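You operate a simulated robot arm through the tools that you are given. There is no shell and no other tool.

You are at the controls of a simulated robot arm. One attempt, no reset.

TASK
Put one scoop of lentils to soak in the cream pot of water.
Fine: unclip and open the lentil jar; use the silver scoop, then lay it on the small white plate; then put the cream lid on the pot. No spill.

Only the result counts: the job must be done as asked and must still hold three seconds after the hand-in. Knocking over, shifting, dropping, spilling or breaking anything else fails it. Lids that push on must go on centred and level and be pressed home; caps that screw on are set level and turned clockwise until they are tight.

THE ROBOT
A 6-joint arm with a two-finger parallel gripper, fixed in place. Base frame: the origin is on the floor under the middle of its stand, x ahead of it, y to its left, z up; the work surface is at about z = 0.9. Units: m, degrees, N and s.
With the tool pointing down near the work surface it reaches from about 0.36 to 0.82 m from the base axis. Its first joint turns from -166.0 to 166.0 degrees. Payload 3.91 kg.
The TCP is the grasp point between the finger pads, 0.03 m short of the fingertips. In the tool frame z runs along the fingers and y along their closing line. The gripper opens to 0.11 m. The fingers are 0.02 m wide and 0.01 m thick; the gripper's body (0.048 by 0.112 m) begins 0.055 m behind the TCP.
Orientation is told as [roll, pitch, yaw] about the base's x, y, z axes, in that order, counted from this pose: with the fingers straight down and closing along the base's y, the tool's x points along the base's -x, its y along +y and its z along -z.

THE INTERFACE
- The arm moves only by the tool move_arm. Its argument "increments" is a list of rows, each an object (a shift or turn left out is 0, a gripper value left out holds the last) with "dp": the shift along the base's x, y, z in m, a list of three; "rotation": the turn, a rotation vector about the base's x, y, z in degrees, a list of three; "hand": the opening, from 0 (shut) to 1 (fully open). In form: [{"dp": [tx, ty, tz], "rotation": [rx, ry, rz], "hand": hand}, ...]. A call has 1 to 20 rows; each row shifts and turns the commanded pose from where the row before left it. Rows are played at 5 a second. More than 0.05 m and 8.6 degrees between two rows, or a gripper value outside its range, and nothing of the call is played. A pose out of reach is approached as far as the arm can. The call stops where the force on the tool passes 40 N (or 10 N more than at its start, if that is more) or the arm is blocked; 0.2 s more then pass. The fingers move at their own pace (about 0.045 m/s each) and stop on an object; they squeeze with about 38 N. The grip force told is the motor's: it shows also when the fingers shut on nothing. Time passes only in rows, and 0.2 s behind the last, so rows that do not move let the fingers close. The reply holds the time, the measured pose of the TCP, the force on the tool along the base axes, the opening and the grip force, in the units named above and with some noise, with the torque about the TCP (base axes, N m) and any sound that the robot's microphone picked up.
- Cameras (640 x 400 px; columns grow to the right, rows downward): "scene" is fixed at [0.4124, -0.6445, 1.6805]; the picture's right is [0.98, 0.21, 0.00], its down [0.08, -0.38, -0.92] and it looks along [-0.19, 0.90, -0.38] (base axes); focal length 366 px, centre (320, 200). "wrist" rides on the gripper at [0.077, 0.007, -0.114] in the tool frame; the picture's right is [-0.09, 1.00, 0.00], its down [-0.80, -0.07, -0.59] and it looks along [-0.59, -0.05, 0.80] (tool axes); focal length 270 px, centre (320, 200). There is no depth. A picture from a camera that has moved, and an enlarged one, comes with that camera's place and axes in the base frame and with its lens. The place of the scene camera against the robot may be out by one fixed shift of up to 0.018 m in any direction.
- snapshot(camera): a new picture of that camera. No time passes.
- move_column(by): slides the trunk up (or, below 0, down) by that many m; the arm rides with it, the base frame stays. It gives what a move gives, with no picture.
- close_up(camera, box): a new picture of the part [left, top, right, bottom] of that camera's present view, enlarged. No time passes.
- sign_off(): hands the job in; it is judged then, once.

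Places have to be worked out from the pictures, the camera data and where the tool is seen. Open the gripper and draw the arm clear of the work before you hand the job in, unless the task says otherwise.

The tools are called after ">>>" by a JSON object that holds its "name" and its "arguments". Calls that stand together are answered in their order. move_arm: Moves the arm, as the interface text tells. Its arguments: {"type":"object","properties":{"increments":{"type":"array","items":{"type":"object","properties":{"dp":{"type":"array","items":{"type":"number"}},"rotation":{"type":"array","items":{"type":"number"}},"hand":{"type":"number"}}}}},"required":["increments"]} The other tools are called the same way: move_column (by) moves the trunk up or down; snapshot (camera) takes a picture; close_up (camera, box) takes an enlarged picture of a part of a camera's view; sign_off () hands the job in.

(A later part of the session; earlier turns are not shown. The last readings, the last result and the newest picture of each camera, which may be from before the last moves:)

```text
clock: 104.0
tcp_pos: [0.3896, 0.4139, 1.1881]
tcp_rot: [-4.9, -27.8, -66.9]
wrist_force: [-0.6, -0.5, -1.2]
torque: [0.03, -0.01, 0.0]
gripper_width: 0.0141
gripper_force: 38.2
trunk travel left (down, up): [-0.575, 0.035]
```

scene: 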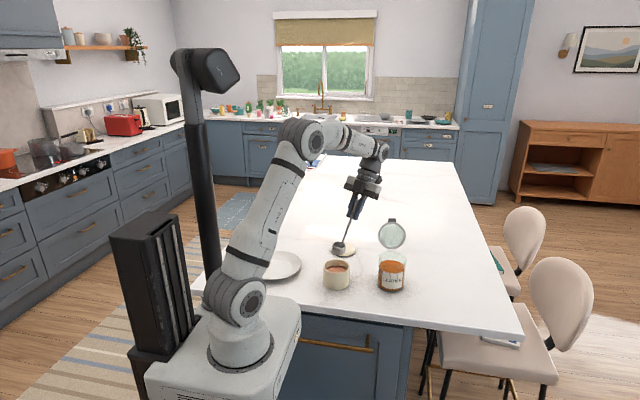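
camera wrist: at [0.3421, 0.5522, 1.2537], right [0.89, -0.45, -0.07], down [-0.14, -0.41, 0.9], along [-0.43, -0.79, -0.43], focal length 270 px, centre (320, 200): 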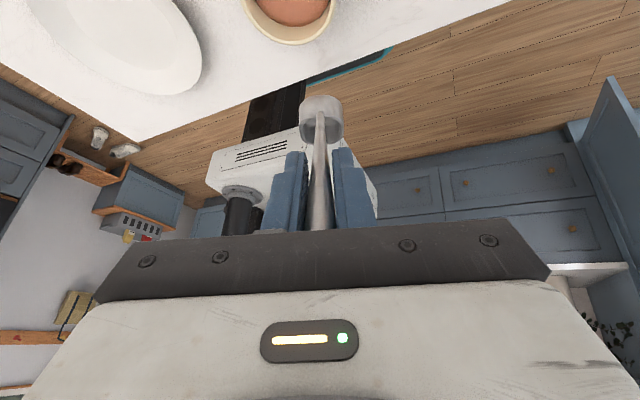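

The out-of-reach rows re-based the commanded pose, so the arm is now at (0.39, 0.414, 1.188), yaw –67°, with a small roll error. I'll correct the roll and move to an open spot higher up, then yaw the other way round.

>>> {"name": "move_arm", "arguments": {"increments": [{"dp": [-0.02, 0.012, 0.01], "rotation": [1.33, -4.14, 2.3], "hand": 0.0}, {"dp": [-0.024, 0.0145, 0.01]}, {"dp": [-0.024, 0.0145, 0.01]}, {"dp": [-0.024, 0.0145, 0.01]}, {"dp": [-0.024, 0.0145, 0.01]}, {"dp": [-0.024, 0.0145, 0.01]}, {}]}}

>>> {"name": "snapshot", "arguments": {"camera": "scene"}}

```text
clock: 105.6
tcp_pos: [0.2492, 0.4984, 1.2496]
tcp_rot: [0.0, -28.2, -66.9]
wrist_force: [0.4, 0.3, -0.1]
torque: [0.05, 0.01, -0.01]
gripper_width: 0.0139
gripper_force: 37.8
trunk travel left (down, up): [-0.575, 0.035]
```

```text
taken
```

scene: 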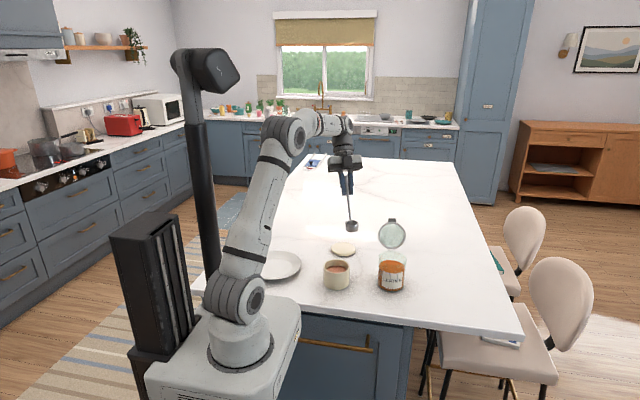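

Level again at a clear spot. Now I'll yaw the other way in place (empty scoop, well above everything).

>>> {"name": "move_arm", "arguments": {"increments": [{"rotation": [0, 0, 8.4], "hand": 0.0}, {"rotation": [0, 0, 8.4]}, {"rotation": [0, 0, 8.4]}, {"rotation": [0, 0, 8.4]}, {"rotation": [0, 0, 8.4]}, {"rotation": [0, 0, 8.4]}, {"rotation": [0, 0, 8.4]}, {"rotation": [0, 0, 8.4]}, {"rotation": [0, 0, 8.4]}, {"rotation": [0, 0, 8.4]}, {"rotation": [0, 0, 8.4]}, {"rotation": [0, 0, 8.4]}, {"rotation": [0, 0, 8.4]}, {"rotation": [0, 0, 8.4]}, {"rotation": [0, 0, 8.4]}, {"rotation": [0, 0, 8.4]}, {"rotation": [0, 0, 8.4]}, {"rotation": [0, 0, 8.4]}, {"rotation": [0, 0, 8.4]}, {"rotation": [0, 0, 8.4]}]}}

>>> {"name": "snapshot", "arguments": {"camera": "scene"}}

```text
clock: 109.8
tcp_pos: [0.2501, 0.5009, 1.2498]
tcp_rot: [0.1, -28.1, 101.1]
wrist_force: [0.2, 0.3, -0.1]
torque: [-0.01, -0.01, -0.03]
gripper_width: 0.014
gripper_force: 37.9
trunk travel left (down, up): [-0.575, 0.035]
```

```text
taken
```

scene: 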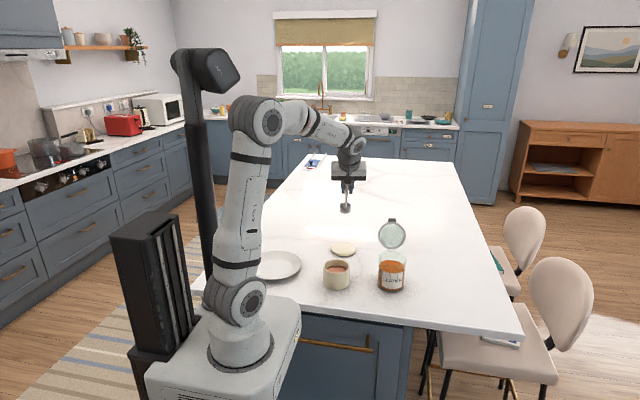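

All good. I'll continue the yaw to 180° (nose pointing –x).

>>> {"name": "move_arm", "arguments": {"increments": [{"rotation": [0, 0, 7.9], "hand": 0.0}, {"rotation": [0, 0, 7.9]}, {"rotation": [0, 0, 7.9]}, {"rotation": [0, 0, 7.9]}, {"rotation": [0, 0, 7.9]}, {"rotation": [0, 0, 7.9]}, {"rotation": [0, 0, 7.9]}, {"rotation": [0, 0, 7.9]}, {"rotation": [0, 0, 7.9]}, {"rotation": [0, 0, 7.9]}, {}]}}

>>> {"name": "snapshot", "arguments": {"camera": "wrist"}}

>>> {"name": "snapshot", "arguments": {"camera": "scene"}}

```text
clock: 112.2
tcp_pos: [0.2491, 0.5007, 1.2482]
tcp_rot: [0.0, -28.2, -179.8]
wrist_force: [-0.9, -0.5, -0.2]
torque: [0.0, -0.02, 0.0]
gripper_width: 0.0143
gripper_force: 38.2
trunk travel left (down, up): [-0.575, 0.035]
```

```text
taken
camera wrist: at [0.3713, 0.4926, 1.314], right [-0.07, -1.0, 0.04], down [-0.42, 0.07, 0.9], along [-0.9, 0.05, -0.43], focal length 270 px, centre (320, 200)
```

wrist: 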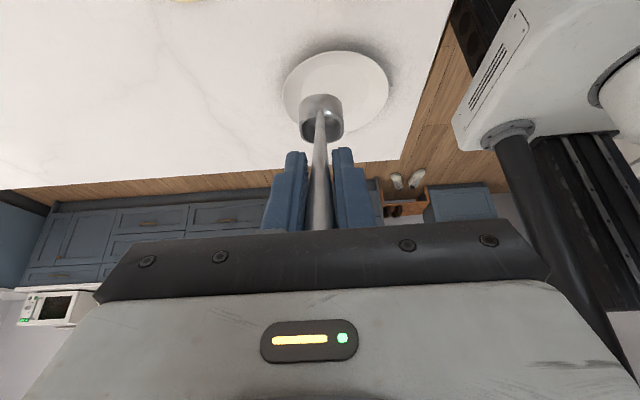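

```text
taken
```

scene: 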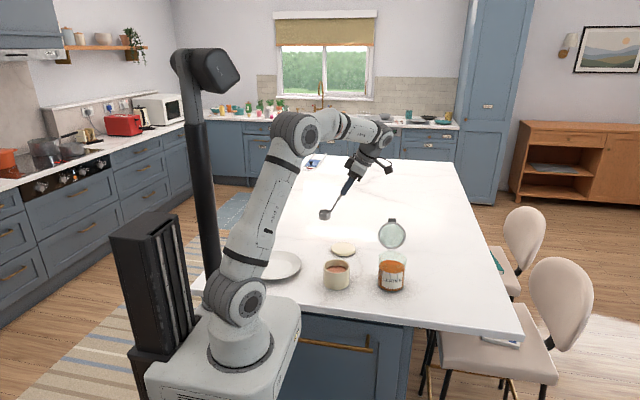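

The plate is visible beyond the bowl, and the mast base triangulates to (–0.084, 0.136), well off my path. Let me zoom on the plate to locate it.

>>> {"name": "close_up", "arguments": {"camera": "wrist", "box": [260, 30, 410, 160]}}

```text
3.08 times, centred on (335, 95) of wrist
camera zoom: at [0.3713, 0.4926, 1.314], right [-0.07, -1.0, 0.04], down [-0.42, 0.07, 0.9], along [-0.9, 0.05, -0.43], focal length 832 px, centre (274, 523)
```

zoom: 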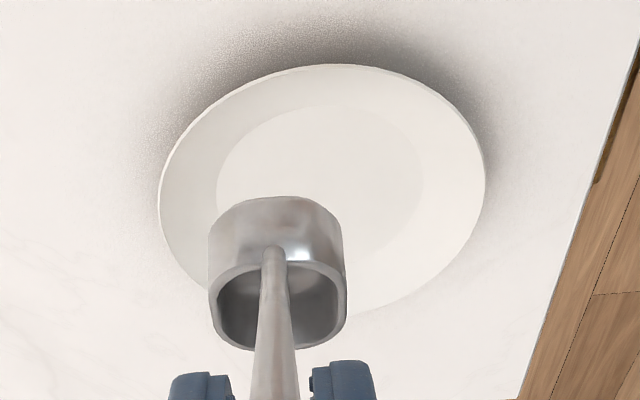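

I estimate the plate centre at about (–0.005, 0.475). I'll move the scoop over it and lower part-way, then re-measure from close by.

>>> {"name": "move_arm", "arguments": {"increments": [{"dp": [-0.015, -0.002, 0], "hand": 0.0}, {"dp": [-0.023, -0.0033, -0.01]}, {"dp": [-0.024, -0.0033, -0.015]}, {"dp": [-0.024, -0.0033, -0.015]}, {"dp": [-0.024, -0.0033, -0.015]}, {"dp": [-0.024, -0.0033, -0.015]}, {"dp": [-0.024, -0.0033, -0.015]}, {"dp": [-0.024, -0.0033, -0.015]}, {}]}}

>>> {"name": "close_up", "arguments": {"camera": "wrist", "box": [220, 20, 420, 170]}}

>>> {"name": "snapshot", "arguments": {"camera": "scene"}}

```text
clock: 114.2
tcp_pos: [0.0665, 0.4751, 1.1472]
tcp_rot: [0.2, -28.3, -179.9]
wrist_force: [-0.1, -0.1, -0.2]
torque: [-0.01, -0.05, 0.01]
gripper_width: 0.0141
gripper_force: 38.0
trunk travel left (down, up): [-0.575, 0.035]
```

```text
2.67 times, centred on (320, 95) of wrist
camera zoom: at [0.1891, 0.4681, 1.2121], right [-0.08, -1.0, 0.04], down [-0.42, 0.07, 0.9], along [-0.9, 0.05, -0.43], focal length 721 px, centre (320, 480)
```

zoom: 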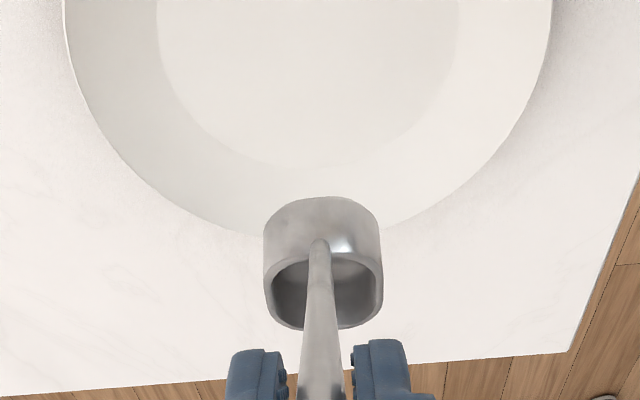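

```text
taken
```

scene: 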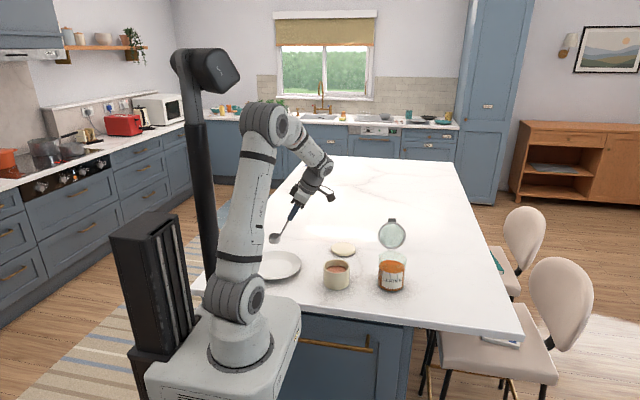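

Image-up is the near side here, so recomputing from plate edges: plate centre ≈(–0.014, 0.476), flat radius ≈0.064. The bowl at (–0.0085, 0.475) is nearly centred; I'll shift 5 mm and lower to just above the plate.

>>> {"name": "move_arm", "arguments": {"increments": [{"dp": [-0.002, 0, -0.01], "hand": 0.0}, {"dp": [-0.002, 0, -0.016]}, {"dp": [-0.001, 0, -0.018]}, {"dp": [0, 0, -0.018]}, {"dp": [0, 0, -0.016]}, {"dp": [0, 0, -0.01]}, {"dp": [0, 0, -0.008]}, {}]}}

>>> {"name": "close_up", "arguments": {"camera": "wrist", "box": [220, 20, 420, 170]}}

>>> {"name": "close_up", "arguments": {"camera": "scene", "box": [220, 180, 350, 300]}}

```text
clock: 116.0
tcp_pos: [0.062, 0.476, 1.0529]
tcp_rot: [0.1, -28.3, -179.9]
wrist_force: [0.3, -0.6, -0.5]
torque: [0.02, -0.04, 0.02]
gripper_width: 0.0141
gripper_force: 37.9
trunk travel left (down, up): [-0.575, 0.035]
```

```text
2.67 times, centred on (320, 95) of wrist
camera zoom: at [0.184, 0.4677, 1.1174], right [-0.08, -1.0, 0.04], down [-0.42, 0.07, 0.9], along [-0.9, 0.05, -0.43], focal length 721 px, centre (320, 480)
```

zoom: 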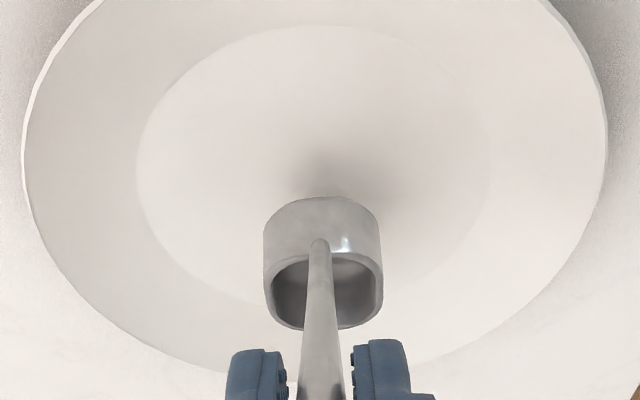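

```text
3.33 times, centred on (285, 240) of scene
camera zoom: at [0.4124, -0.6445, 1.6805], right [0.98, 0.21, 0.0], down [0.08, -0.38, -0.92], along [-0.19, 0.9, -0.38], focal length 1220 px, centre (437, 67)
```

zoom: 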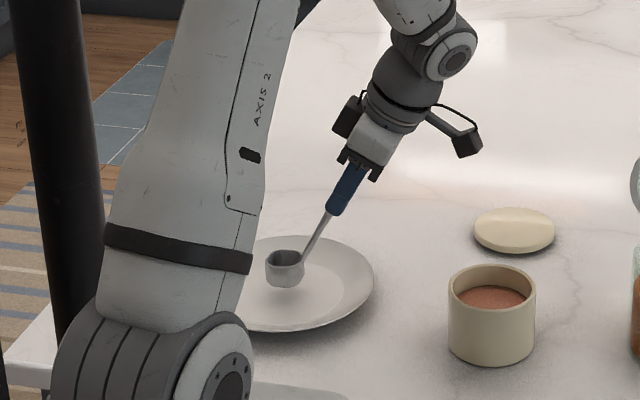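

The bowl is right over the plate's flat. I'll lower gently in small steps until it touches.

>>> {"name": "move_arm", "arguments": {"increments": [{"dp": [0, 0, -0.003], "hand": 0.0}, {"dp": [0, 0, -0.003]}, {"dp": [0, 0, -0.003]}, {"dp": [0, 0, -0.002]}, {"dp": [0, 0, -0.002]}]}}

>>> {"name": "move_arm", "arguments": {"increments": [{"dp": [0, 0, -0.001]}, {"dp": [0, 0, -0.001]}]}}

>>> {"name": "close_up", "arguments": {"camera": "scene", "box": [260, 225, 330, 290]}}

```text
clock: 117.2
tcp_pos: [0.0616, 0.4768, 1.0403]
tcp_rot: [0.1, -28.2, -180.0]
wrist_force: [0.0, -0.6, -0.4]
torque: [0.02, -0.03, 0.02]
gripper_width: 0.0139
gripper_force: 38.5
trunk travel left (down, up): [-0.575, 0.035]
```

```text
clock: 117.8
tcp_pos: [0.0618, 0.4759, 1.0381]
tcp_rot: [0.1, -28.2, -179.9]
wrist_force: [0.5, 0.0, -0.9]
torque: [0.0, -0.04, -0.01]
gripper_width: 0.0142
gripper_force: 38.5
trunk travel left (down, up): [-0.575, 0.035]
```

```text
6.15 times, centred on (295, 258) of scene
camera zoom: at [0.4124, -0.6445, 1.6805], right [0.98, 0.21, 0.0], down [0.08, -0.38, -0.92], along [-0.19, 0.9, -0.38], focal length 2252 px, centre (474, -154)
```

zoom: 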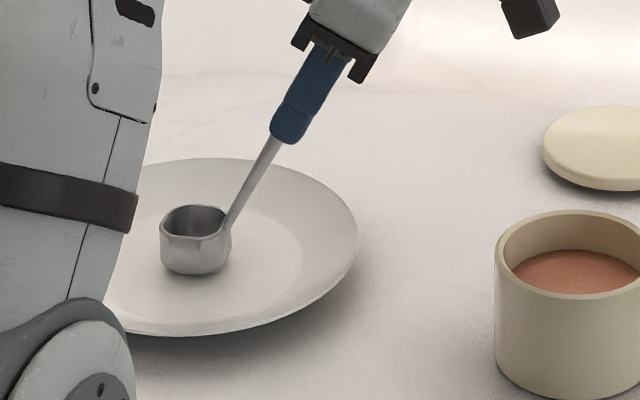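

Nearly down. I'll continue in 1 mm steps watching for contact force.

>>> {"name": "move_arm", "arguments": {"increments": [{"dp": [0, 0, -0.001], "hand": 0.0}, {"dp": [0, 0, -0.001]}]}}

>>> {"name": "move_arm", "arguments": {"increments": [{"dp": [0, 0, -0.001]}]}}

>>> {"name": "move_arm", "arguments": {"increments": [{"dp": [0, 0, -0.001]}]}}

```text
clock: 118.4
tcp_pos: [0.0626, 0.4757, 1.0354]
tcp_rot: [0.0, -28.2, -179.9]
wrist_force: [0.3, -0.9, 4.2]
torque: [0.03, 0.22, 0.03]
gripper_width: 0.0142
gripper_force: 38.8
trunk travel left (down, up): [-0.575, 0.035]
```

```text
clock: 118.8
tcp_pos: [0.0629, 0.4747, 1.0352]
tcp_rot: [0.1, -28.4, -179.9]
wrist_force: [-0.5, 0.0, 11.3]
torque: [0.16, 0.88, -0.02]
gripper_width: 0.0144
gripper_force: 38.1
trunk travel left (down, up): [-0.575, 0.035]
```

```text
clock: 119.2
tcp_pos: [0.0613, 0.4749, 1.0348]
tcp_rot: [0.0, -28.1, -179.9]
wrist_force: [3.2, 0.5, 18.6]
torque: [0.17, 1.09, -0.1]
gripper_width: 0.0143
gripper_force: 38.0
trunk travel left (down, up): [-0.575, 0.035]
```

Firm contact at z≈1.035. I'll ease up ~2 mm to take off the load, then open the fingers.

>>> {"name": "move_arm", "arguments": {"increments": [{"dp": [0, 0, 0.001], "hand": 0.0}, {"dp": [0, 0, 0.001]}, {}]}}

```text
clock: 120.0
tcp_pos: [0.0628, 0.4737, 1.0345]
tcp_rot: [0.2, -28.1, -180.0]
wrist_force: [0.2, 0.5, 2.0]
torque: [0.15, 0.08, -0.05]
gripper_width: 0.014
gripper_force: 38.2
trunk travel left (down, up): [-0.575, 0.035]
```

Only 2 N left. Opening the fingers now.

>>> {"name": "move_arm", "arguments": {"increments": [{"hand": 0.18}, {"hand": 0.25}, {"hand": 0.36}, {}, {}]}}

>>> {"name": "close_up", "arguments": {"camera": "scene", "box": [260, 225, 330, 290]}}

>>> {"name": "close_up", "arguments": {"camera": "wrist", "box": [220, 20, 420, 240]}}

```text
clock: 121.2
tcp_pos: [0.062, 0.4751, 1.0367]
tcp_rot: [0.0, -28.1, -179.9]
wrist_force: [0.3, -0.2, 0.0]
torque: [0.0, 0.01, -0.04]
gripper_width: 0.0397
gripper_force: 0.0
trunk travel left (down, up): [-0.575, 0.035]
```

```text
6.15 times, centred on (295, 258) of scene
camera zoom: at [0.4124, -0.6445, 1.6805], right [0.98, 0.21, 0.0], down [0.08, -0.38, -0.92], along [-0.19, 0.9, -0.38], focal length 2252 px, centre (474, -154)
```

zoom: 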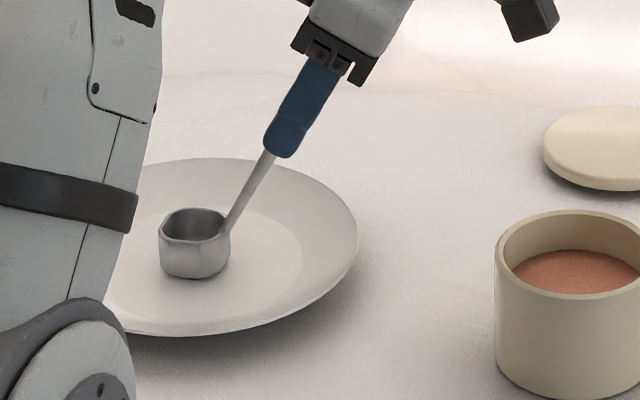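

```text
1.82 times, centred on (320, 130) of wrist
camera zoom: at [0.1844, 0.4671, 1.1009], right [-0.08, -1.0, 0.04], down [-0.42, 0.07, 0.9], along [-0.9, 0.05, -0.43], focal length 491 px, centre (320, 327)
```

zoom: 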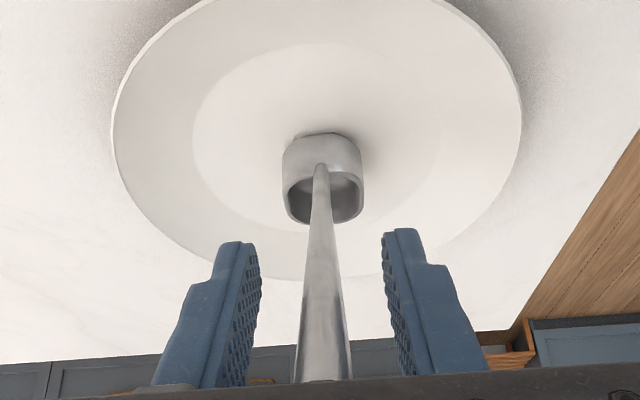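

The scoop stands on the plate by itself. I'll back out along the handle axis.

>>> {"name": "move_arm", "arguments": {"increments": [{"dp": [0.0047, 0, 0.0088], "hand": 0.36}, {"dp": [0.0071, 0, 0.0132]}, {"dp": [0.0071, 0, 0.0132]}, {"dp": [0.0071, 0, 0.0132]}, {"dp": [0.0071, 0, 0.0132]}, {"dp": [0.0095, 0, 0.0176]}, {"dp": [0.0142, 0, 0.0264]}, {}]}}

>>> {"name": "close_up", "arguments": {"camera": "scene", "box": [240, 205, 370, 300]}}

>>> {"name": "snapshot", "arguments": {"camera": "wrist"}}

```text
clock: 123.0
tcp_pos: [0.1189, 0.4767, 1.1414]
tcp_rot: [0.0, -28.2, -179.9]
wrist_force: [0.5, -1.1, 0.1]
torque: [0.02, -0.01, -0.03]
gripper_width: 0.0395
gripper_force: 0.1
trunk travel left (down, up): [-0.575, 0.035]
```

```text
4.21 times, centred on (305, 252) of scene
camera zoom: at [0.4124, -0.6445, 1.6805], right [0.98, 0.21, 0.0], down [0.08, -0.38, -0.92], along [-0.19, 0.9, -0.38], focal length 1541 px, centre (383, -21)
```

zoom: 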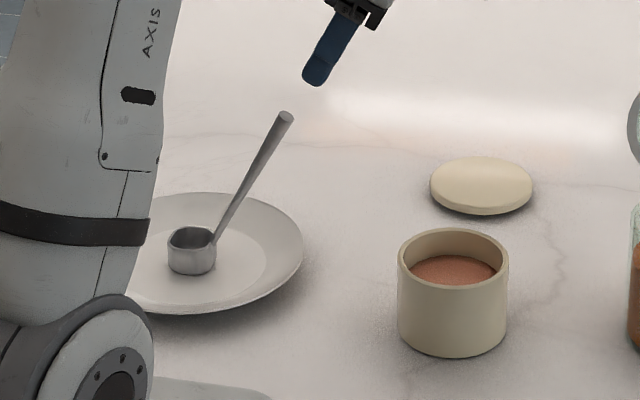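

```text
taken
camera wrist: at [0.2417, 0.4683, 1.2069], right [-0.08, -1.0, 0.04], down [-0.42, 0.07, 0.9], along [-0.9, 0.05, -0.43], focal length 270 px, centre (320, 200)
```

wrist: 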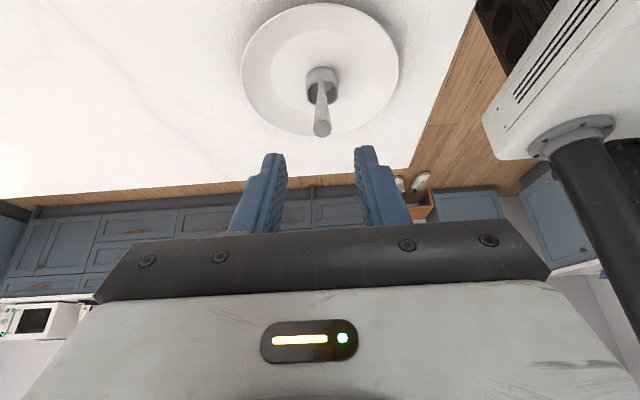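

The scoop rests neatly on the plate. Next the lid: I'll bring the tool upright, yaw to 90°, and move to look at the cream lid.

>>> {"name": "move_arm", "arguments": {"increments": [{"dp": [0.012, 0.012, 0.012], "rotation": [0, -7.05, 0], "hand": 0.36}, {"dp": [0.012, 0.012, 0.012], "rotation": [0, -7.05, 0]}, {"dp": [0.012, 0.012, 0.012], "rotation": [0, -7.05, 0]}, {"dp": [0.012, 0.012, 0.012], "rotation": [0, -7.05, 0]}, {"dp": [0.005, 0.0065, 0], "rotation": [0, 0, -8.18], "hand": 1.0}, {"dp": [0.005, 0.0065, 0], "rotation": [0, 0, -8.18]}, {"dp": [0.005, 0.0065, 0], "rotation": [0, 0, -8.18]}, {"dp": [0.005, 0.0065, 0], "rotation": [0, 0, -8.18]}, {"dp": [0.005, 0.0065, 0], "rotation": [0, 0, -8.18]}, {"dp": [0.005, 0.0065, 0], "rotation": [0, 0, -8.18]}, {"dp": [0.005, 0.0065, 0], "rotation": [0, 0, -8.18]}, {"dp": [0.005, 0.0065, 0], "rotation": [0, 0, -8.18]}, {"dp": [0.005, 0.0065, 0], "rotation": [0, 0, -8.18]}, {"dp": [0.005, 0.0065, 0], "rotation": [0, 0, -8.18]}, {"dp": [0.005, 0.0065, 0], "rotation": [0, 0, -8.2]}, {}]}}

>>> {"name": "snapshot", "arguments": {"camera": "wrist"}}

>>> {"name": "snapshot", "arguments": {"camera": "scene"}}

```text
clock: 126.4
tcp_pos: [0.2228, 0.5939, 1.1912]
tcp_rot: [0.0, 0.0, 90.0]
wrist_force: [-0.4, 0.4, 0.0]
torque: [0.0, -0.01, 0.01]
gripper_width: 0.1099
gripper_force: 0.1
trunk travel left (down, up): [-0.575, 0.035]
```

```text
taken
camera wrist: at [0.2165, 0.5159, 1.3051], right [-1.0, 0.09, 0.0], down [0.07, 0.8, 0.59], along [0.05, 0.59, -0.8], focal length 270 px, centre (320, 200)
```

wrist: 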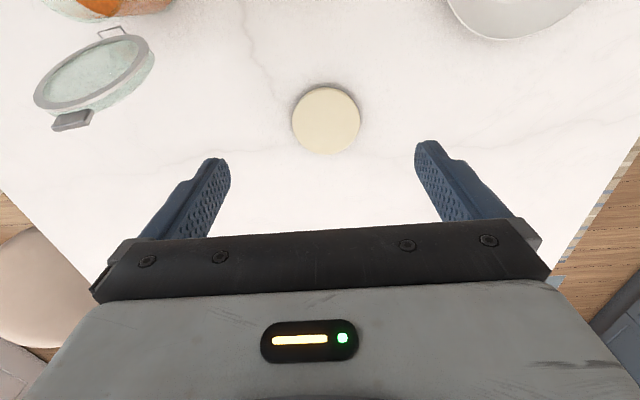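

```text
taken
```

scene: 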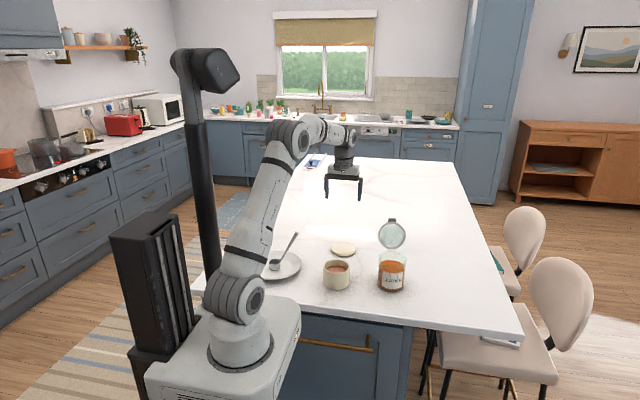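

Good, vertical and open. I'll zoom in on the lid to measure its centre and diameter.

>>> {"name": "close_up", "arguments": {"camera": "wrist", "box": [270, 70, 380, 170]}}

>>> {"name": "close_up", "arguments": {"camera": "scene", "box": [315, 230, 365, 295]}}

```text
4.00 times, centred on (325, 120) of wrist
camera zoom: at [0.2165, 0.5159, 1.3051], right [-1.0, 0.09, 0.0], down [0.07, 0.8, 0.59], along [0.05, 0.59, -0.8], focal length 1081 px, centre (300, 520)
```

zoom: 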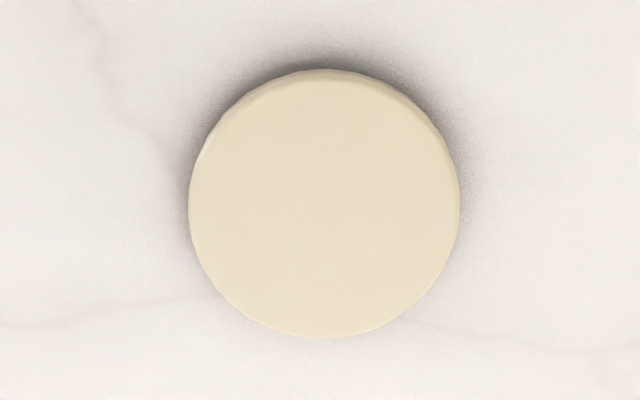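

```text
6.15 times, centred on (340, 262) of scene
camera zoom: at [0.4124, -0.6445, 1.6805], right [0.98, 0.21, 0.0], down [0.08, -0.38, -0.92], along [-0.19, 0.9, -0.38], focal length 2252 px, centre (197, -185)
```

zoom: 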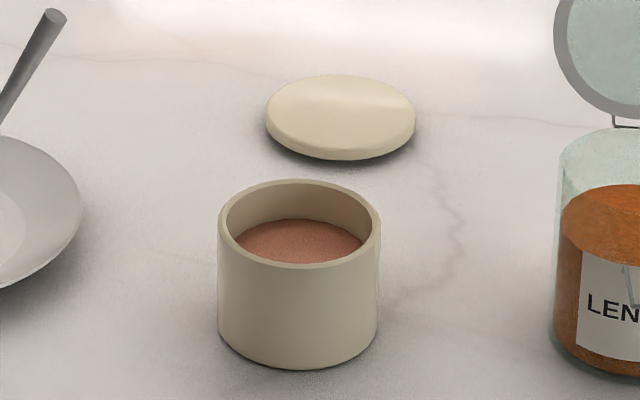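

Lid: centre ≈(0.2195, 0.659), diameter ≈0.100, low profile. The gripper opens 0.11, so centring matters. I'll descend to about 7 cm above the lid and check the fingers against it.

>>> {"name": "move_arm", "arguments": {"increments": [{"dp": [-0.0007, 0.013, -0.03], "hand": 1.0}, {"dp": [-0.0007, 0.013, -0.04]}, {"dp": [-0.0007, 0.013, -0.04]}, {"dp": [-0.0007, 0.013, -0.04]}, {"dp": [-0.0006, 0.013, -0.03]}, {}]}}

>>> {"name": "snapshot", "arguments": {"camera": "wrist"}}

>>> {"name": "close_up", "arguments": {"camera": "scene", "box": [310, 210, 375, 290]}}

```text
clock: 127.8
tcp_pos: [0.2189, 0.6633, 1.0098]
tcp_rot: [0.1, 0.0, 90.1]
wrist_force: [0.4, 0.3, 0.7]
torque: [-0.02, -0.03, 0.03]
gripper_width: 0.11
gripper_force: 0.1
trunk travel left (down, up): [-0.575, 0.035]
```

```text
taken
camera wrist: at [0.2122, 0.5837, 1.1247], right [-1.0, 0.09, 0.0], down [0.07, 0.8, 0.6], along [0.05, 0.59, -0.8], focal length 270 px, centre (320, 200)
```

wrist: 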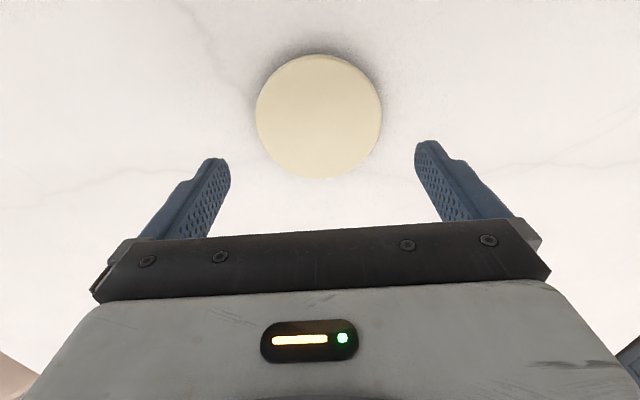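

```text
5.00 times, centred on (342, 250) of scene
camera zoom: at [0.4124, -0.6445, 1.6805], right [0.98, 0.21, 0.0], down [0.08, -0.38, -0.92], along [-0.19, 0.9, -0.38], focal length 1830 px, centre (208, -50)
```

zoom: 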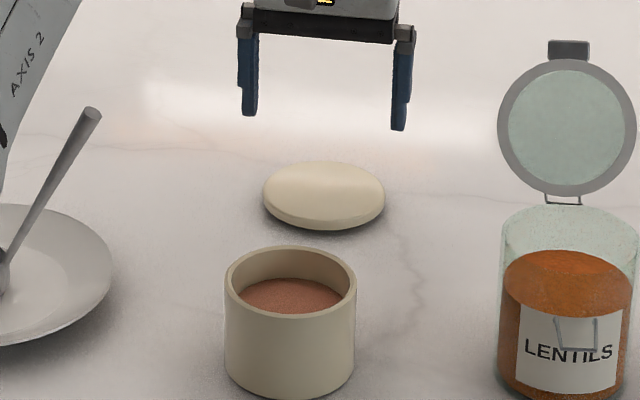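

The lid's centre works out at (0.219, 0.664), matching the TCP. I'll descend to straddle it, fingertips just above the counter.

>>> {"name": "move_arm", "arguments": {"increments": [{"dp": [0, 0.0005, -0.02], "hand": 1.0}, {"dp": [0, 0, -0.02]}, {"dp": [0, 0, -0.015]}, {"dp": [0, 0, -0.01]}, {"dp": [0, 0, -0.006]}, {}]}}

>>> {"name": "snapshot", "arguments": {"camera": "wrist"}}

>>> {"name": "close_up", "arguments": {"camera": "scene", "box": [310, 210, 375, 290]}}

```text
clock: 129.2
tcp_pos: [0.2182, 0.6605, 0.9376]
tcp_rot: [0.2, 0.1, 90.1]
wrist_force: [0.1, 0.4, -0.8]
torque: [0.01, 0.03, 0.02]
gripper_width: 0.1099
gripper_force: 0.0
trunk travel left (down, up): [-0.575, 0.035]
```

```text
taken
camera wrist: at [0.2127, 0.5823, 1.0519], right [-1.0, 0.09, 0.0], down [0.07, 0.8, 0.59], along [0.05, 0.59, -0.8], focal length 270 px, centre (320, 200)
```

wrist: 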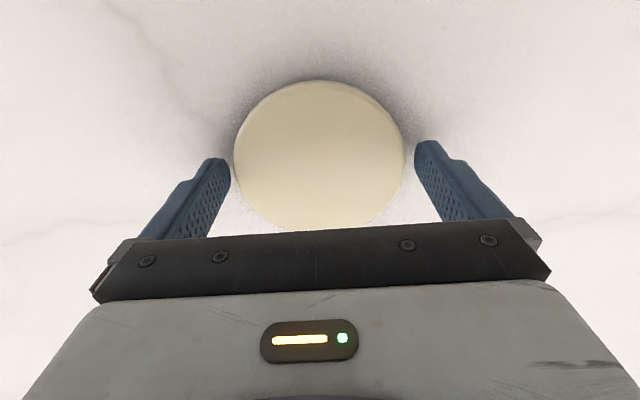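

```text
5.00 times, centred on (342, 250) of scene
camera zoom: at [0.4124, -0.6445, 1.6805], right [0.98, 0.21, 0.0], down [0.08, -0.38, -0.92], along [-0.19, 0.9, -0.38], focal length 1830 px, centre (208, -50)
```

zoom: 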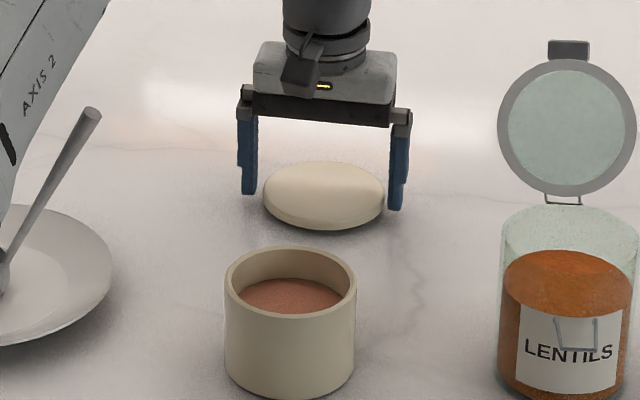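

Fingers straddle the lid evenly; the lid centre is ~3.5 mm further +y than the TCP. I'll correct, lower 4 mm more, and close.

>>> {"name": "move_arm", "arguments": {"increments": [{"dp": [0.0005, 0.0035, -0.002], "hand": 1.0}, {"dp": [0, 0, -0.002]}, {"hand": 0.8}, {}, {}, {}, {}]}}

>>> {"name": "snapshot", "arguments": {"camera": "wrist"}}

>>> {"name": "close_up", "arguments": {"camera": "scene", "box": [310, 210, 375, 290]}}

```text
clock: 130.8
tcp_pos: [0.2196, 0.664, 0.9352]
tcp_rot: [0.1, -0.1, 90.1]
wrist_force: [1.7, 0.7, 2.5]
torque: [0.02, -0.09, -0.04]
gripper_width: 0.1006
gripper_force: 37.9
trunk travel left (down, up): [-0.575, 0.035]
```

```text
taken
camera wrist: at [0.2132, 0.5858, 1.0496], right [-1.0, 0.09, 0.0], down [0.07, 0.8, 0.59], along [0.05, 0.59, -0.8], focal length 270 px, centre (320, 200)
```

wrist: 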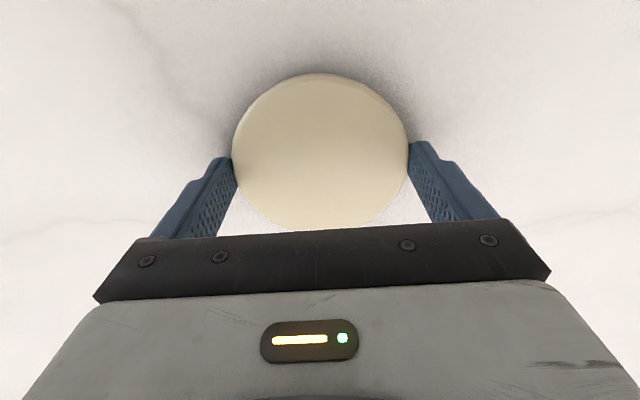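

```text
5.00 times, centred on (342, 250) of scene
camera zoom: at [0.4124, -0.6445, 1.6805], right [0.98, 0.21, 0.0], down [0.08, -0.38, -0.92], along [-0.19, 0.9, -0.38], focal length 1830 px, centre (208, -50)
```

zoom: 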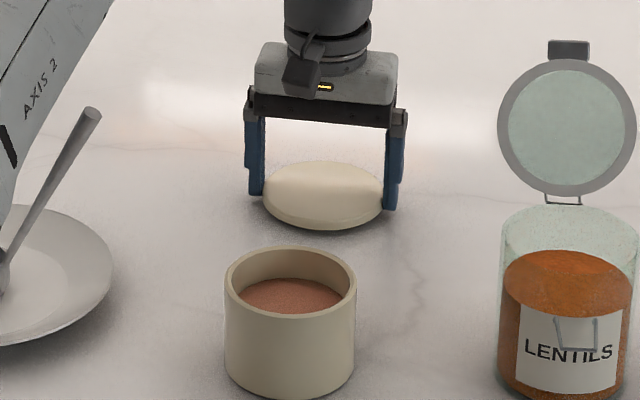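

Lid gripped at 0.1006 m and centred on the TCP. Lifting it ~12 cm and checking that it hangs level.

>>> {"name": "move_arm", "arguments": {"increments": [{"dp": [0, 0, 0.006], "hand": 0.8}, {"dp": [0, 0, 0.014]}, {"dp": [0, 0, 0.025]}, {"dp": [0, 0, 0.025]}, {"dp": [0, 0, 0.025]}, {"dp": [0, 0, 0.02]}, {}]}}

>>> {"name": "snapshot", "arguments": {"camera": "wrist"}}

>>> {"name": "close_up", "arguments": {"camera": "scene", "box": [305, 190, 380, 290]}}

```text
clock: 132.4
tcp_pos: [0.2193, 0.6655, 1.0504]
tcp_rot: [0.1, 0.0, 90.1]
wrist_force: [0.9, 1.0, -1.6]
torque: [-0.02, 0.0, 0.03]
gripper_width: 0.1002
gripper_force: 38.0
trunk travel left (down, up): [-0.575, 0.035]
```

```text
taken
camera wrist: at [0.2116, 0.5872, 1.165], right [-1.0, 0.09, 0.0], down [0.07, 0.8, 0.59], along [0.05, 0.59, -0.8], focal length 270 px, centre (320, 200)
```

wrist: 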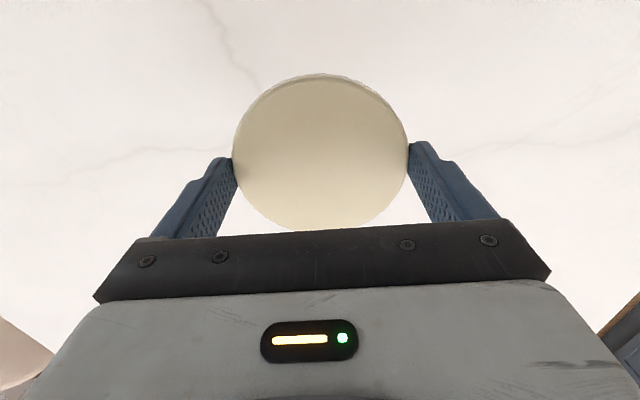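

```text
4.00 times, centred on (342, 240) of scene
camera zoom: at [0.4124, -0.6445, 1.6805], right [0.98, 0.21, 0.0], down [0.08, -0.38, -0.92], along [-0.19, 0.9, -0.38], focal length 1464 px, centre (230, 40)
```

zoom: 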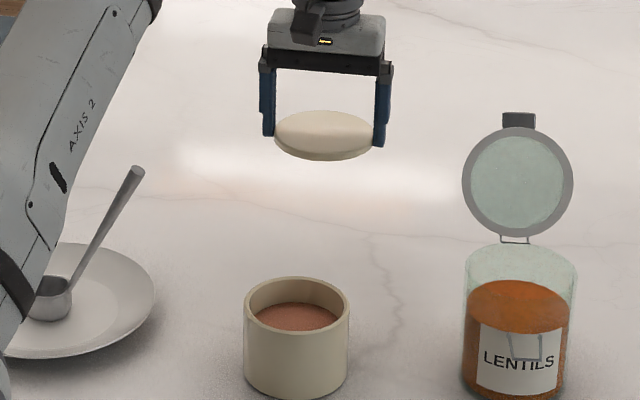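

The lid is held level. I'll raise it and move back so that the pot shows in the wrist view above the lid, to measure the pot's centre precisely.

>>> {"name": "move_arm", "arguments": {"increments": [{"dp": [0.001, -0.01, 0.025], "hand": 0.8}, {"dp": [0.001, -0.025, 0.025]}, {"dp": [0.001, -0.025, 0.025]}, {"dp": [0.001, -0.025, 0.025]}, {"dp": [0.001, -0.025, 0.025]}, {"dp": [0.001, -0.025, 0.025]}, {"dp": [0.001, -0.025, 0.025]}, {"dp": [0.001, -0.025, 0.025]}, {}, {}]}}

>>> {"name": "snapshot", "arguments": {"camera": "wrist"}}

>>> {"name": "snapshot", "arguments": {"camera": "scene"}}

```text
clock: 134.6
tcp_pos: [0.2271, 0.4779, 1.2502]
tcp_rot: [0.2, -0.1, 90.1]
wrist_force: [0.0, 0.0, -1.6]
torque: [-0.03, 0.02, 0.01]
gripper_width: 0.1005
gripper_force: 37.9
trunk travel left (down, up): [-0.575, 0.035]
```

```text
taken
camera wrist: at [0.2212, 0.3998, 1.3651], right [-1.0, 0.09, 0.0], down [0.07, 0.8, 0.59], along [0.05, 0.59, -0.8], focal length 270 px, centre (320, 200)
```

wrist: 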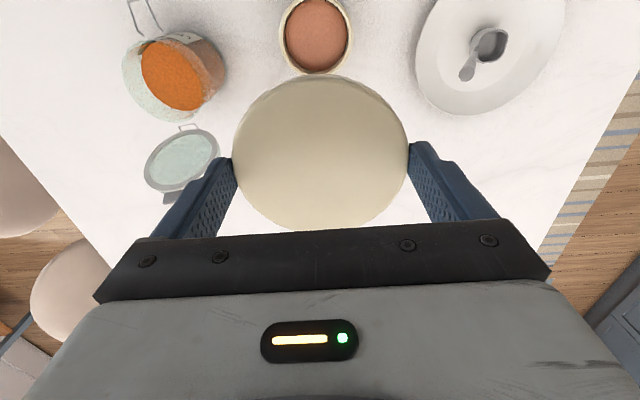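

```text
taken
```

scene: 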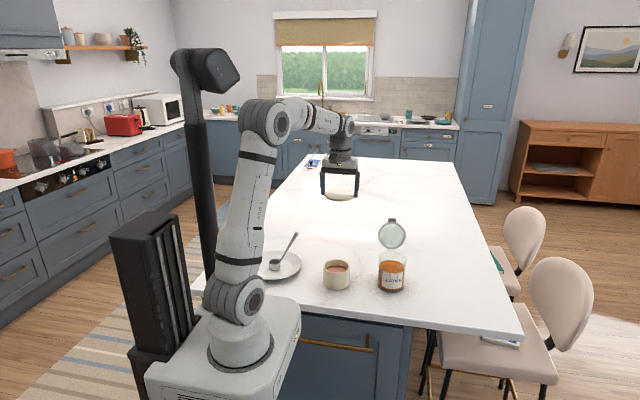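

The pot's rim is visible above the lid. Zooming in for measurement.

>>> {"name": "close_up", "arguments": {"camera": "wrist", "box": [260, 0, 370, 80]}}

```text
5.00 times, centred on (315, 40) of wrist
camera zoom: at [0.2212, 0.3998, 1.3651], right [-1.0, 0.09, 0.0], down [0.07, 0.8, 0.59], along [0.05, 0.59, -0.8], focal length 1351 px, centre (345, 1000)
```

zoom: 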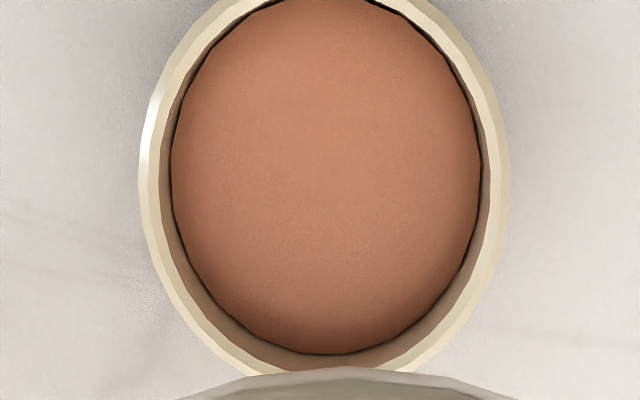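

From the rim fit (R≈0.0472, rim z≈0.965) the pot centre is at TCP + (0.0019, –0.0362). I'll take a couple of extra readings here to average out the noise.

>>> {"name": "move_arm", "arguments": {"increments": [{"hand": 0.8}]}}

>>> {"name": "move_arm", "arguments": {"increments": [{"hand": 0.8}]}}

>>> {"name": "move_arm", "arguments": {"increments": [{"hand": 0.8}]}}

>>> {"name": "close_up", "arguments": {"camera": "wrist", "box": [265, 0, 365, 62]}}

```text
clock: 135.0
tcp_pos: [0.2269, 0.4784, 1.2499]
tcp_rot: [0.1, 0.0, 90.1]
wrist_force: [0.6, 0.1, -0.3]
torque: [0.01, 0.02, -0.01]
gripper_width: 0.1007
gripper_force: 37.9
trunk travel left (down, up): [-0.575, 0.035]
```

```text
clock: 135.4
tcp_pos: [0.2272, 0.4786, 1.2504]
tcp_rot: [0.2, 0.0, 90.0]
wrist_force: [0.4, 0.5, -1.2]
torque: [-0.03, 0.01, 0.01]
gripper_width: 0.1005
gripper_force: 38.2
trunk travel left (down, up): [-0.575, 0.035]
```

```text
clock: 135.8
tcp_pos: [0.2272, 0.4793, 1.2509]
tcp_rot: [0.1, -0.1, 90.2]
wrist_force: [-0.5, -0.3, -1.6]
torque: [-0.01, 0.03, -0.01]
gripper_width: 0.1005
gripper_force: 38.2
trunk travel left (down, up): [-0.575, 0.035]
```

```text
6.40 times, centred on (315, 31) of wrist
camera zoom: at [0.2214, 0.4, 1.3649], right [-1.0, 0.09, 0.0], down [0.07, 0.8, 0.59], along [0.05, 0.59, -0.8], focal length 1730 px, centre (352, 1282)
```

zoom: 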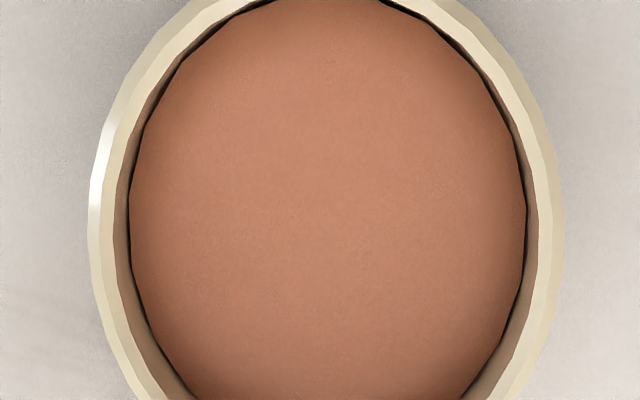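

Averaged, the lid needs to move about (+0.002, –0.038) to be over the pot. I'll descend in stages to ~1 cm above the rim, then verify the alignment in both cameras.

>>> {"name": "move_arm", "arguments": {"increments": [{"dp": [0.0003, -0.005, -0.02], "hand": 0.8}, {"dp": [0.0003, -0.005, -0.03]}, {"dp": [0.0003, -0.005, -0.03]}, {"dp": [0.0003, -0.005, -0.03]}, {"dp": [0.0003, -0.005, -0.03]}, {"dp": [0.0003, -0.005, -0.03]}, {"dp": [0.0002, -0.005, -0.03]}, {"dp": [0, -0.0027, -0.02]}, {"dp": [0, 0, -0.01]}, {}]}}

>>> {"name": "snapshot", "arguments": {"camera": "wrist"}}

>>> {"name": "close_up", "arguments": {"camera": "scene", "box": [300, 215, 375, 300]}}

```text
clock: 138.0
tcp_pos: [0.229, 0.4404, 1.0206]
tcp_rot: [0.1, 0.0, 90.1]
wrist_force: [-0.3, -0.5, -2.2]
torque: [-0.01, 0.02, 0.0]
gripper_width: 0.1003
gripper_force: 38.2
trunk travel left (down, up): [-0.575, 0.035]
```

```text
taken
camera wrist: at [0.2225, 0.3631, 1.1343], right [-1.0, 0.09, 0.0], down [0.07, 0.8, 0.59], along [0.05, 0.59, -0.8], focal length 270 px, centre (320, 200)
```

wrist: 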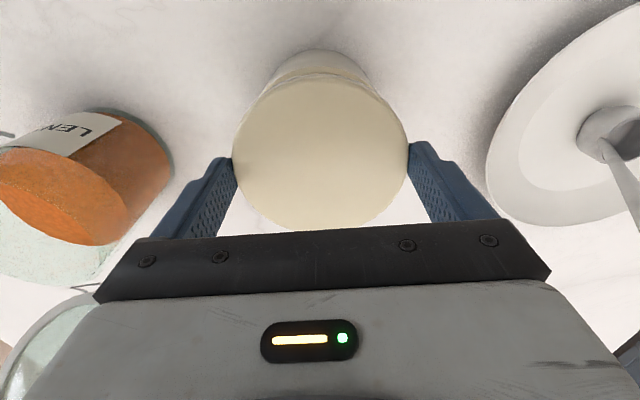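

```text
4.71 times, centred on (338, 258) of scene
camera zoom: at [0.4124, -0.6445, 1.6805], right [0.98, 0.21, 0.0], down [0.08, -0.38, -0.92], along [-0.19, 0.9, -0.38], focal length 1722 px, centre (238, -71)
```

zoom: 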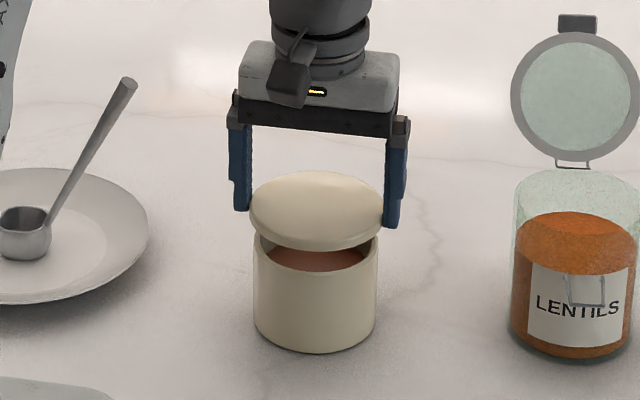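

The lid and pot centres line up laterally in the scene view. Zooming in from both cameras to check fore-aft alignment.

>>> {"name": "close_up", "arguments": {"camera": "wrist", "box": [225, 40, 415, 160]}}

>>> {"name": "close_up", "arguments": {"camera": "scene", "box": [322, 245, 362, 295]}}

```text
3.33 times, centred on (320, 100) of wrist
camera zoom: at [0.2225, 0.3631, 1.1343], right [-1.0, 0.09, 0.0], down [0.07, 0.8, 0.59], along [0.05, 0.59, -0.8], focal length 901 px, centre (320, 533)
```

zoom: 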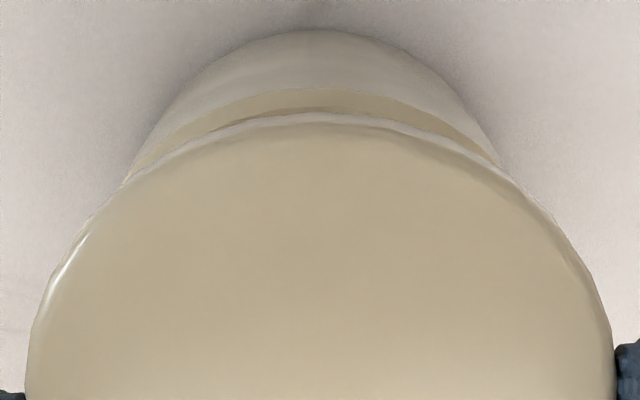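

```text
8.00 times, centred on (342, 270) of scene
camera zoom: at [0.4124, -0.6445, 1.6805], right [0.98, 0.21, 0.0], down [0.08, -0.38, -0.92], along [-0.19, 0.9, -0.38], focal length 2927 px, centre (144, -360)
```

zoom: 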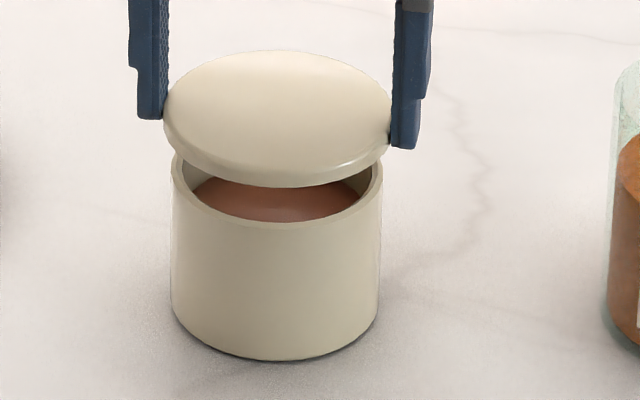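

Alignment is within about 1 mm in both axes. I'll lower slowly and watch for contact with the rim.

>>> {"name": "move_arm", "arguments": {"increments": [{"dp": [0.0003, -0.0002, -0.004], "hand": 0.8}, {"dp": [0, 0, -0.004]}, {"dp": [0, 0, -0.004]}, {"dp": [0, 0, -0.002]}, {"dp": [0, 0, -0.002]}, {}]}}

>>> {"name": "close_up", "arguments": {"camera": "scene", "box": [322, 245, 362, 295]}}

>>> {"name": "close_up", "arguments": {"camera": "wrist", "box": [225, 40, 415, 160]}}

```text
clock: 139.4
tcp_pos: [0.2287, 0.4413, 1.0028]
tcp_rot: [0.1, 0.0, 90.1]
wrist_force: [-0.2, -0.1, -1.4]
torque: [0.02, 0.02, -0.02]
gripper_width: 0.1004
gripper_force: 38.0
trunk travel left (down, up): [-0.575, 0.035]
```

```text
8.00 times, centred on (342, 270) of scene
camera zoom: at [0.4124, -0.6445, 1.6805], right [0.98, 0.21, 0.0], down [0.08, -0.38, -0.92], along [-0.19, 0.9, -0.38], focal length 2927 px, centre (144, -360)
```

zoom: 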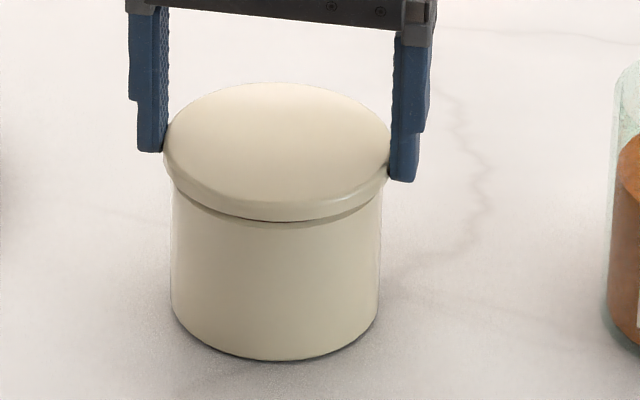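

```text
3.33 times, centred on (320, 100) of wrist
camera zoom: at [0.2228, 0.3619, 1.1183], right [-1.0, 0.09, 0.0], down [0.07, 0.8, 0.59], along [0.05, 0.59, -0.8], focal length 901 px, centre (320, 533)
```

zoom: 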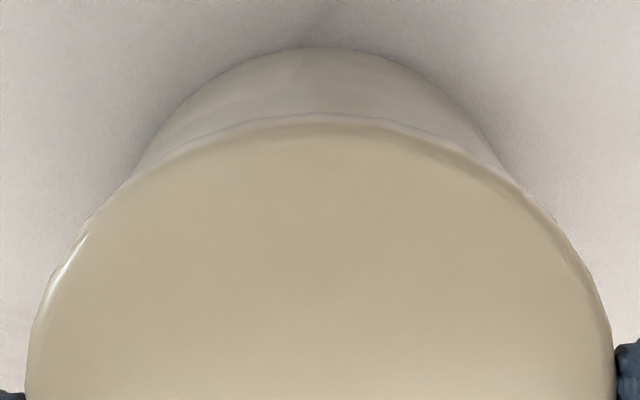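

The lid is just at the rim, evenly overhanging on both sides. Continuing down in 1 mm steps until contact.

>>> {"name": "move_arm", "arguments": {"increments": [{"dp": [0, 0, -0.001], "hand": 0.8}, {"dp": [0, 0, -0.001]}]}}

>>> {"name": "move_arm", "arguments": {"increments": [{"dp": [0, 0, -0.001]}, {"dp": [0, 0, -0.001]}]}}

>>> {"name": "move_arm", "arguments": {"increments": [{"dp": [0, 0, -0.001]}]}}

```text
clock: 140.0
tcp_pos: [0.2285, 0.4407, 1.0032]
tcp_rot: [0.1, 0.1, 90.1]
wrist_force: [-0.3, 0.0, -1.0]
torque: [0.01, -0.02, 0.0]
gripper_width: 0.1005
gripper_force: 38.1
trunk travel left (down, up): [-0.575, 0.035]
```

```text
clock: 140.6
tcp_pos: [0.2292, 0.4421, 0.9997]
tcp_rot: [0.2, 0.0, 90.1]
wrist_force: [0.0, 0.3, -1.0]
torque: [0.0, -0.01, -0.01]
gripper_width: 0.1004
gripper_force: 37.8
trunk travel left (down, up): [-0.575, 0.035]
```

```text
clock: 141.0
tcp_pos: [0.2301, 0.4412, 0.9989]
tcp_rot: [0.1, 0.1, 90.1]
wrist_force: [0.6, -2.5, 1.7]
torque: [0.02, -0.01, -0.03]
gripper_width: 0.1003
gripper_force: 37.8
trunk travel left (down, up): [-0.575, 0.035]
```

First contact, with a slight push toward –y. I'll shift 0.7 mm to –y and go another millimetre.

>>> {"name": "move_arm", "arguments": {"increments": [{"dp": [0, -0.0007, 0], "hand": 0.8}, {"dp": [0, 0, -0.001]}]}}

>>> {"name": "move_arm", "arguments": {"increments": [{"dp": [0, 0, -0.001]}]}}

>>> {"name": "close_up", "arguments": {"camera": "scene", "box": [322, 245, 362, 295]}}

```text
clock: 141.6
tcp_pos: [0.2293, 0.4408, 0.9979]
tcp_rot: [0.1, -0.1, 90.1]
wrist_force: [-0.1, 1.2, 5.5]
torque: [-0.22, 0.03, -0.05]
gripper_width: 0.1002
gripper_force: 38.1
trunk travel left (down, up): [-0.575, 0.035]
```

```text
clock: 142.0
tcp_pos: [0.2302, 0.4399, 0.9985]
tcp_rot: [0.0, -0.1, 90.2]
wrist_force: [0.1, 1.6, 16.8]
torque: [-0.7, 0.19, -0.1]
gripper_width: 0.1004
gripper_force: 38.2
trunk travel left (down, up): [-0.575, 0.035]
```

```text
8.00 times, centred on (342, 270) of scene
camera zoom: at [0.4124, -0.6445, 1.6805], right [0.98, 0.21, 0.0], down [0.08, -0.38, -0.92], along [-0.19, 0.9, -0.38], focal length 2927 px, centre (144, -360)
```

zoom: 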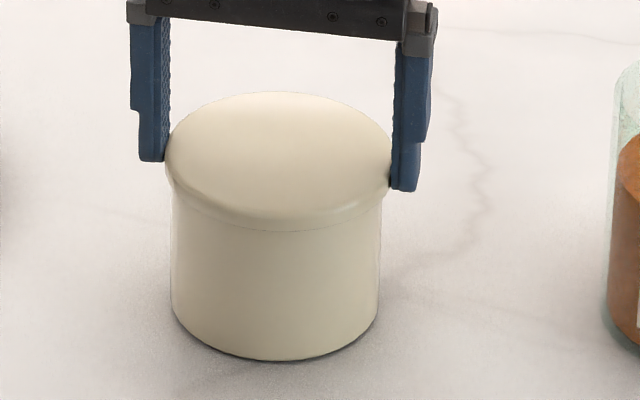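

The contact reaction is on the –y side now (torque about x), so I overshot slightly. I'll lift 1 mm, shift +0.4 mm in y, and re-seat while watching the torque.

>>> {"name": "move_arm", "arguments": {"increments": [{"dp": [0, 0, 0.0015], "hand": 0.8}, {"dp": [0, 0.0004, 0]}, {}]}}

>>> {"name": "move_arm", "arguments": {"increments": [{"dp": [0, 0, -0.001]}]}}

>>> {"name": "move_arm", "arguments": {"increments": [{"dp": [0, 0, -0.001]}]}}

```text
clock: 142.8
tcp_pos: [0.2299, 0.4406, 0.9993]
tcp_rot: [0.0, 0.1, 90.1]
wrist_force: [-0.6, -2.6, 7.8]
torque: [0.26, -0.1, 0.0]
gripper_width: 0.1004
gripper_force: 38.1
trunk travel left (down, up): [-0.575, 0.035]
```

```text
clock: 143.2
tcp_pos: [0.2302, 0.4392, 0.9992]
tcp_rot: [0.2, -0.1, 90.0]
wrist_force: [-0.7, -4.0, 11.9]
torque: [-0.25, 0.07, -0.1]
gripper_width: 0.1004
gripper_force: 38.1
trunk travel left (down, up): [-0.575, 0.035]
```

```text
clock: 143.6
tcp_pos: [0.2295, 0.4397, 0.9981]
tcp_rot: [0.0, -0.2, 90.1]
wrist_force: [-1.1, -0.6, 20.3]
torque: [-0.71, 0.37, -0.1]
gripper_width: 0.1002
gripper_force: 38.0
trunk travel left (down, up): [-0.575, 0.035]
```

The lid is resting on the rim. I'll unload slightly and then open the fingers to let it sit on its own.

>>> {"name": "move_arm", "arguments": {"increments": [{"dp": [0, 0, 0.001], "hand": 0.8}, {"dp": [0, 0, 0.0005]}, {}]}}

```text
clock: 144.4
tcp_pos: [0.23, 0.4406, 0.998]
tcp_rot: [0.1, -0.1, 90.1]
wrist_force: [-0.6, 0.7, 15.2]
torque: [0.36, -0.05, -0.2]
gripper_width: 0.1005
gripper_force: 37.7
trunk travel left (down, up): [-0.575, 0.035]
```

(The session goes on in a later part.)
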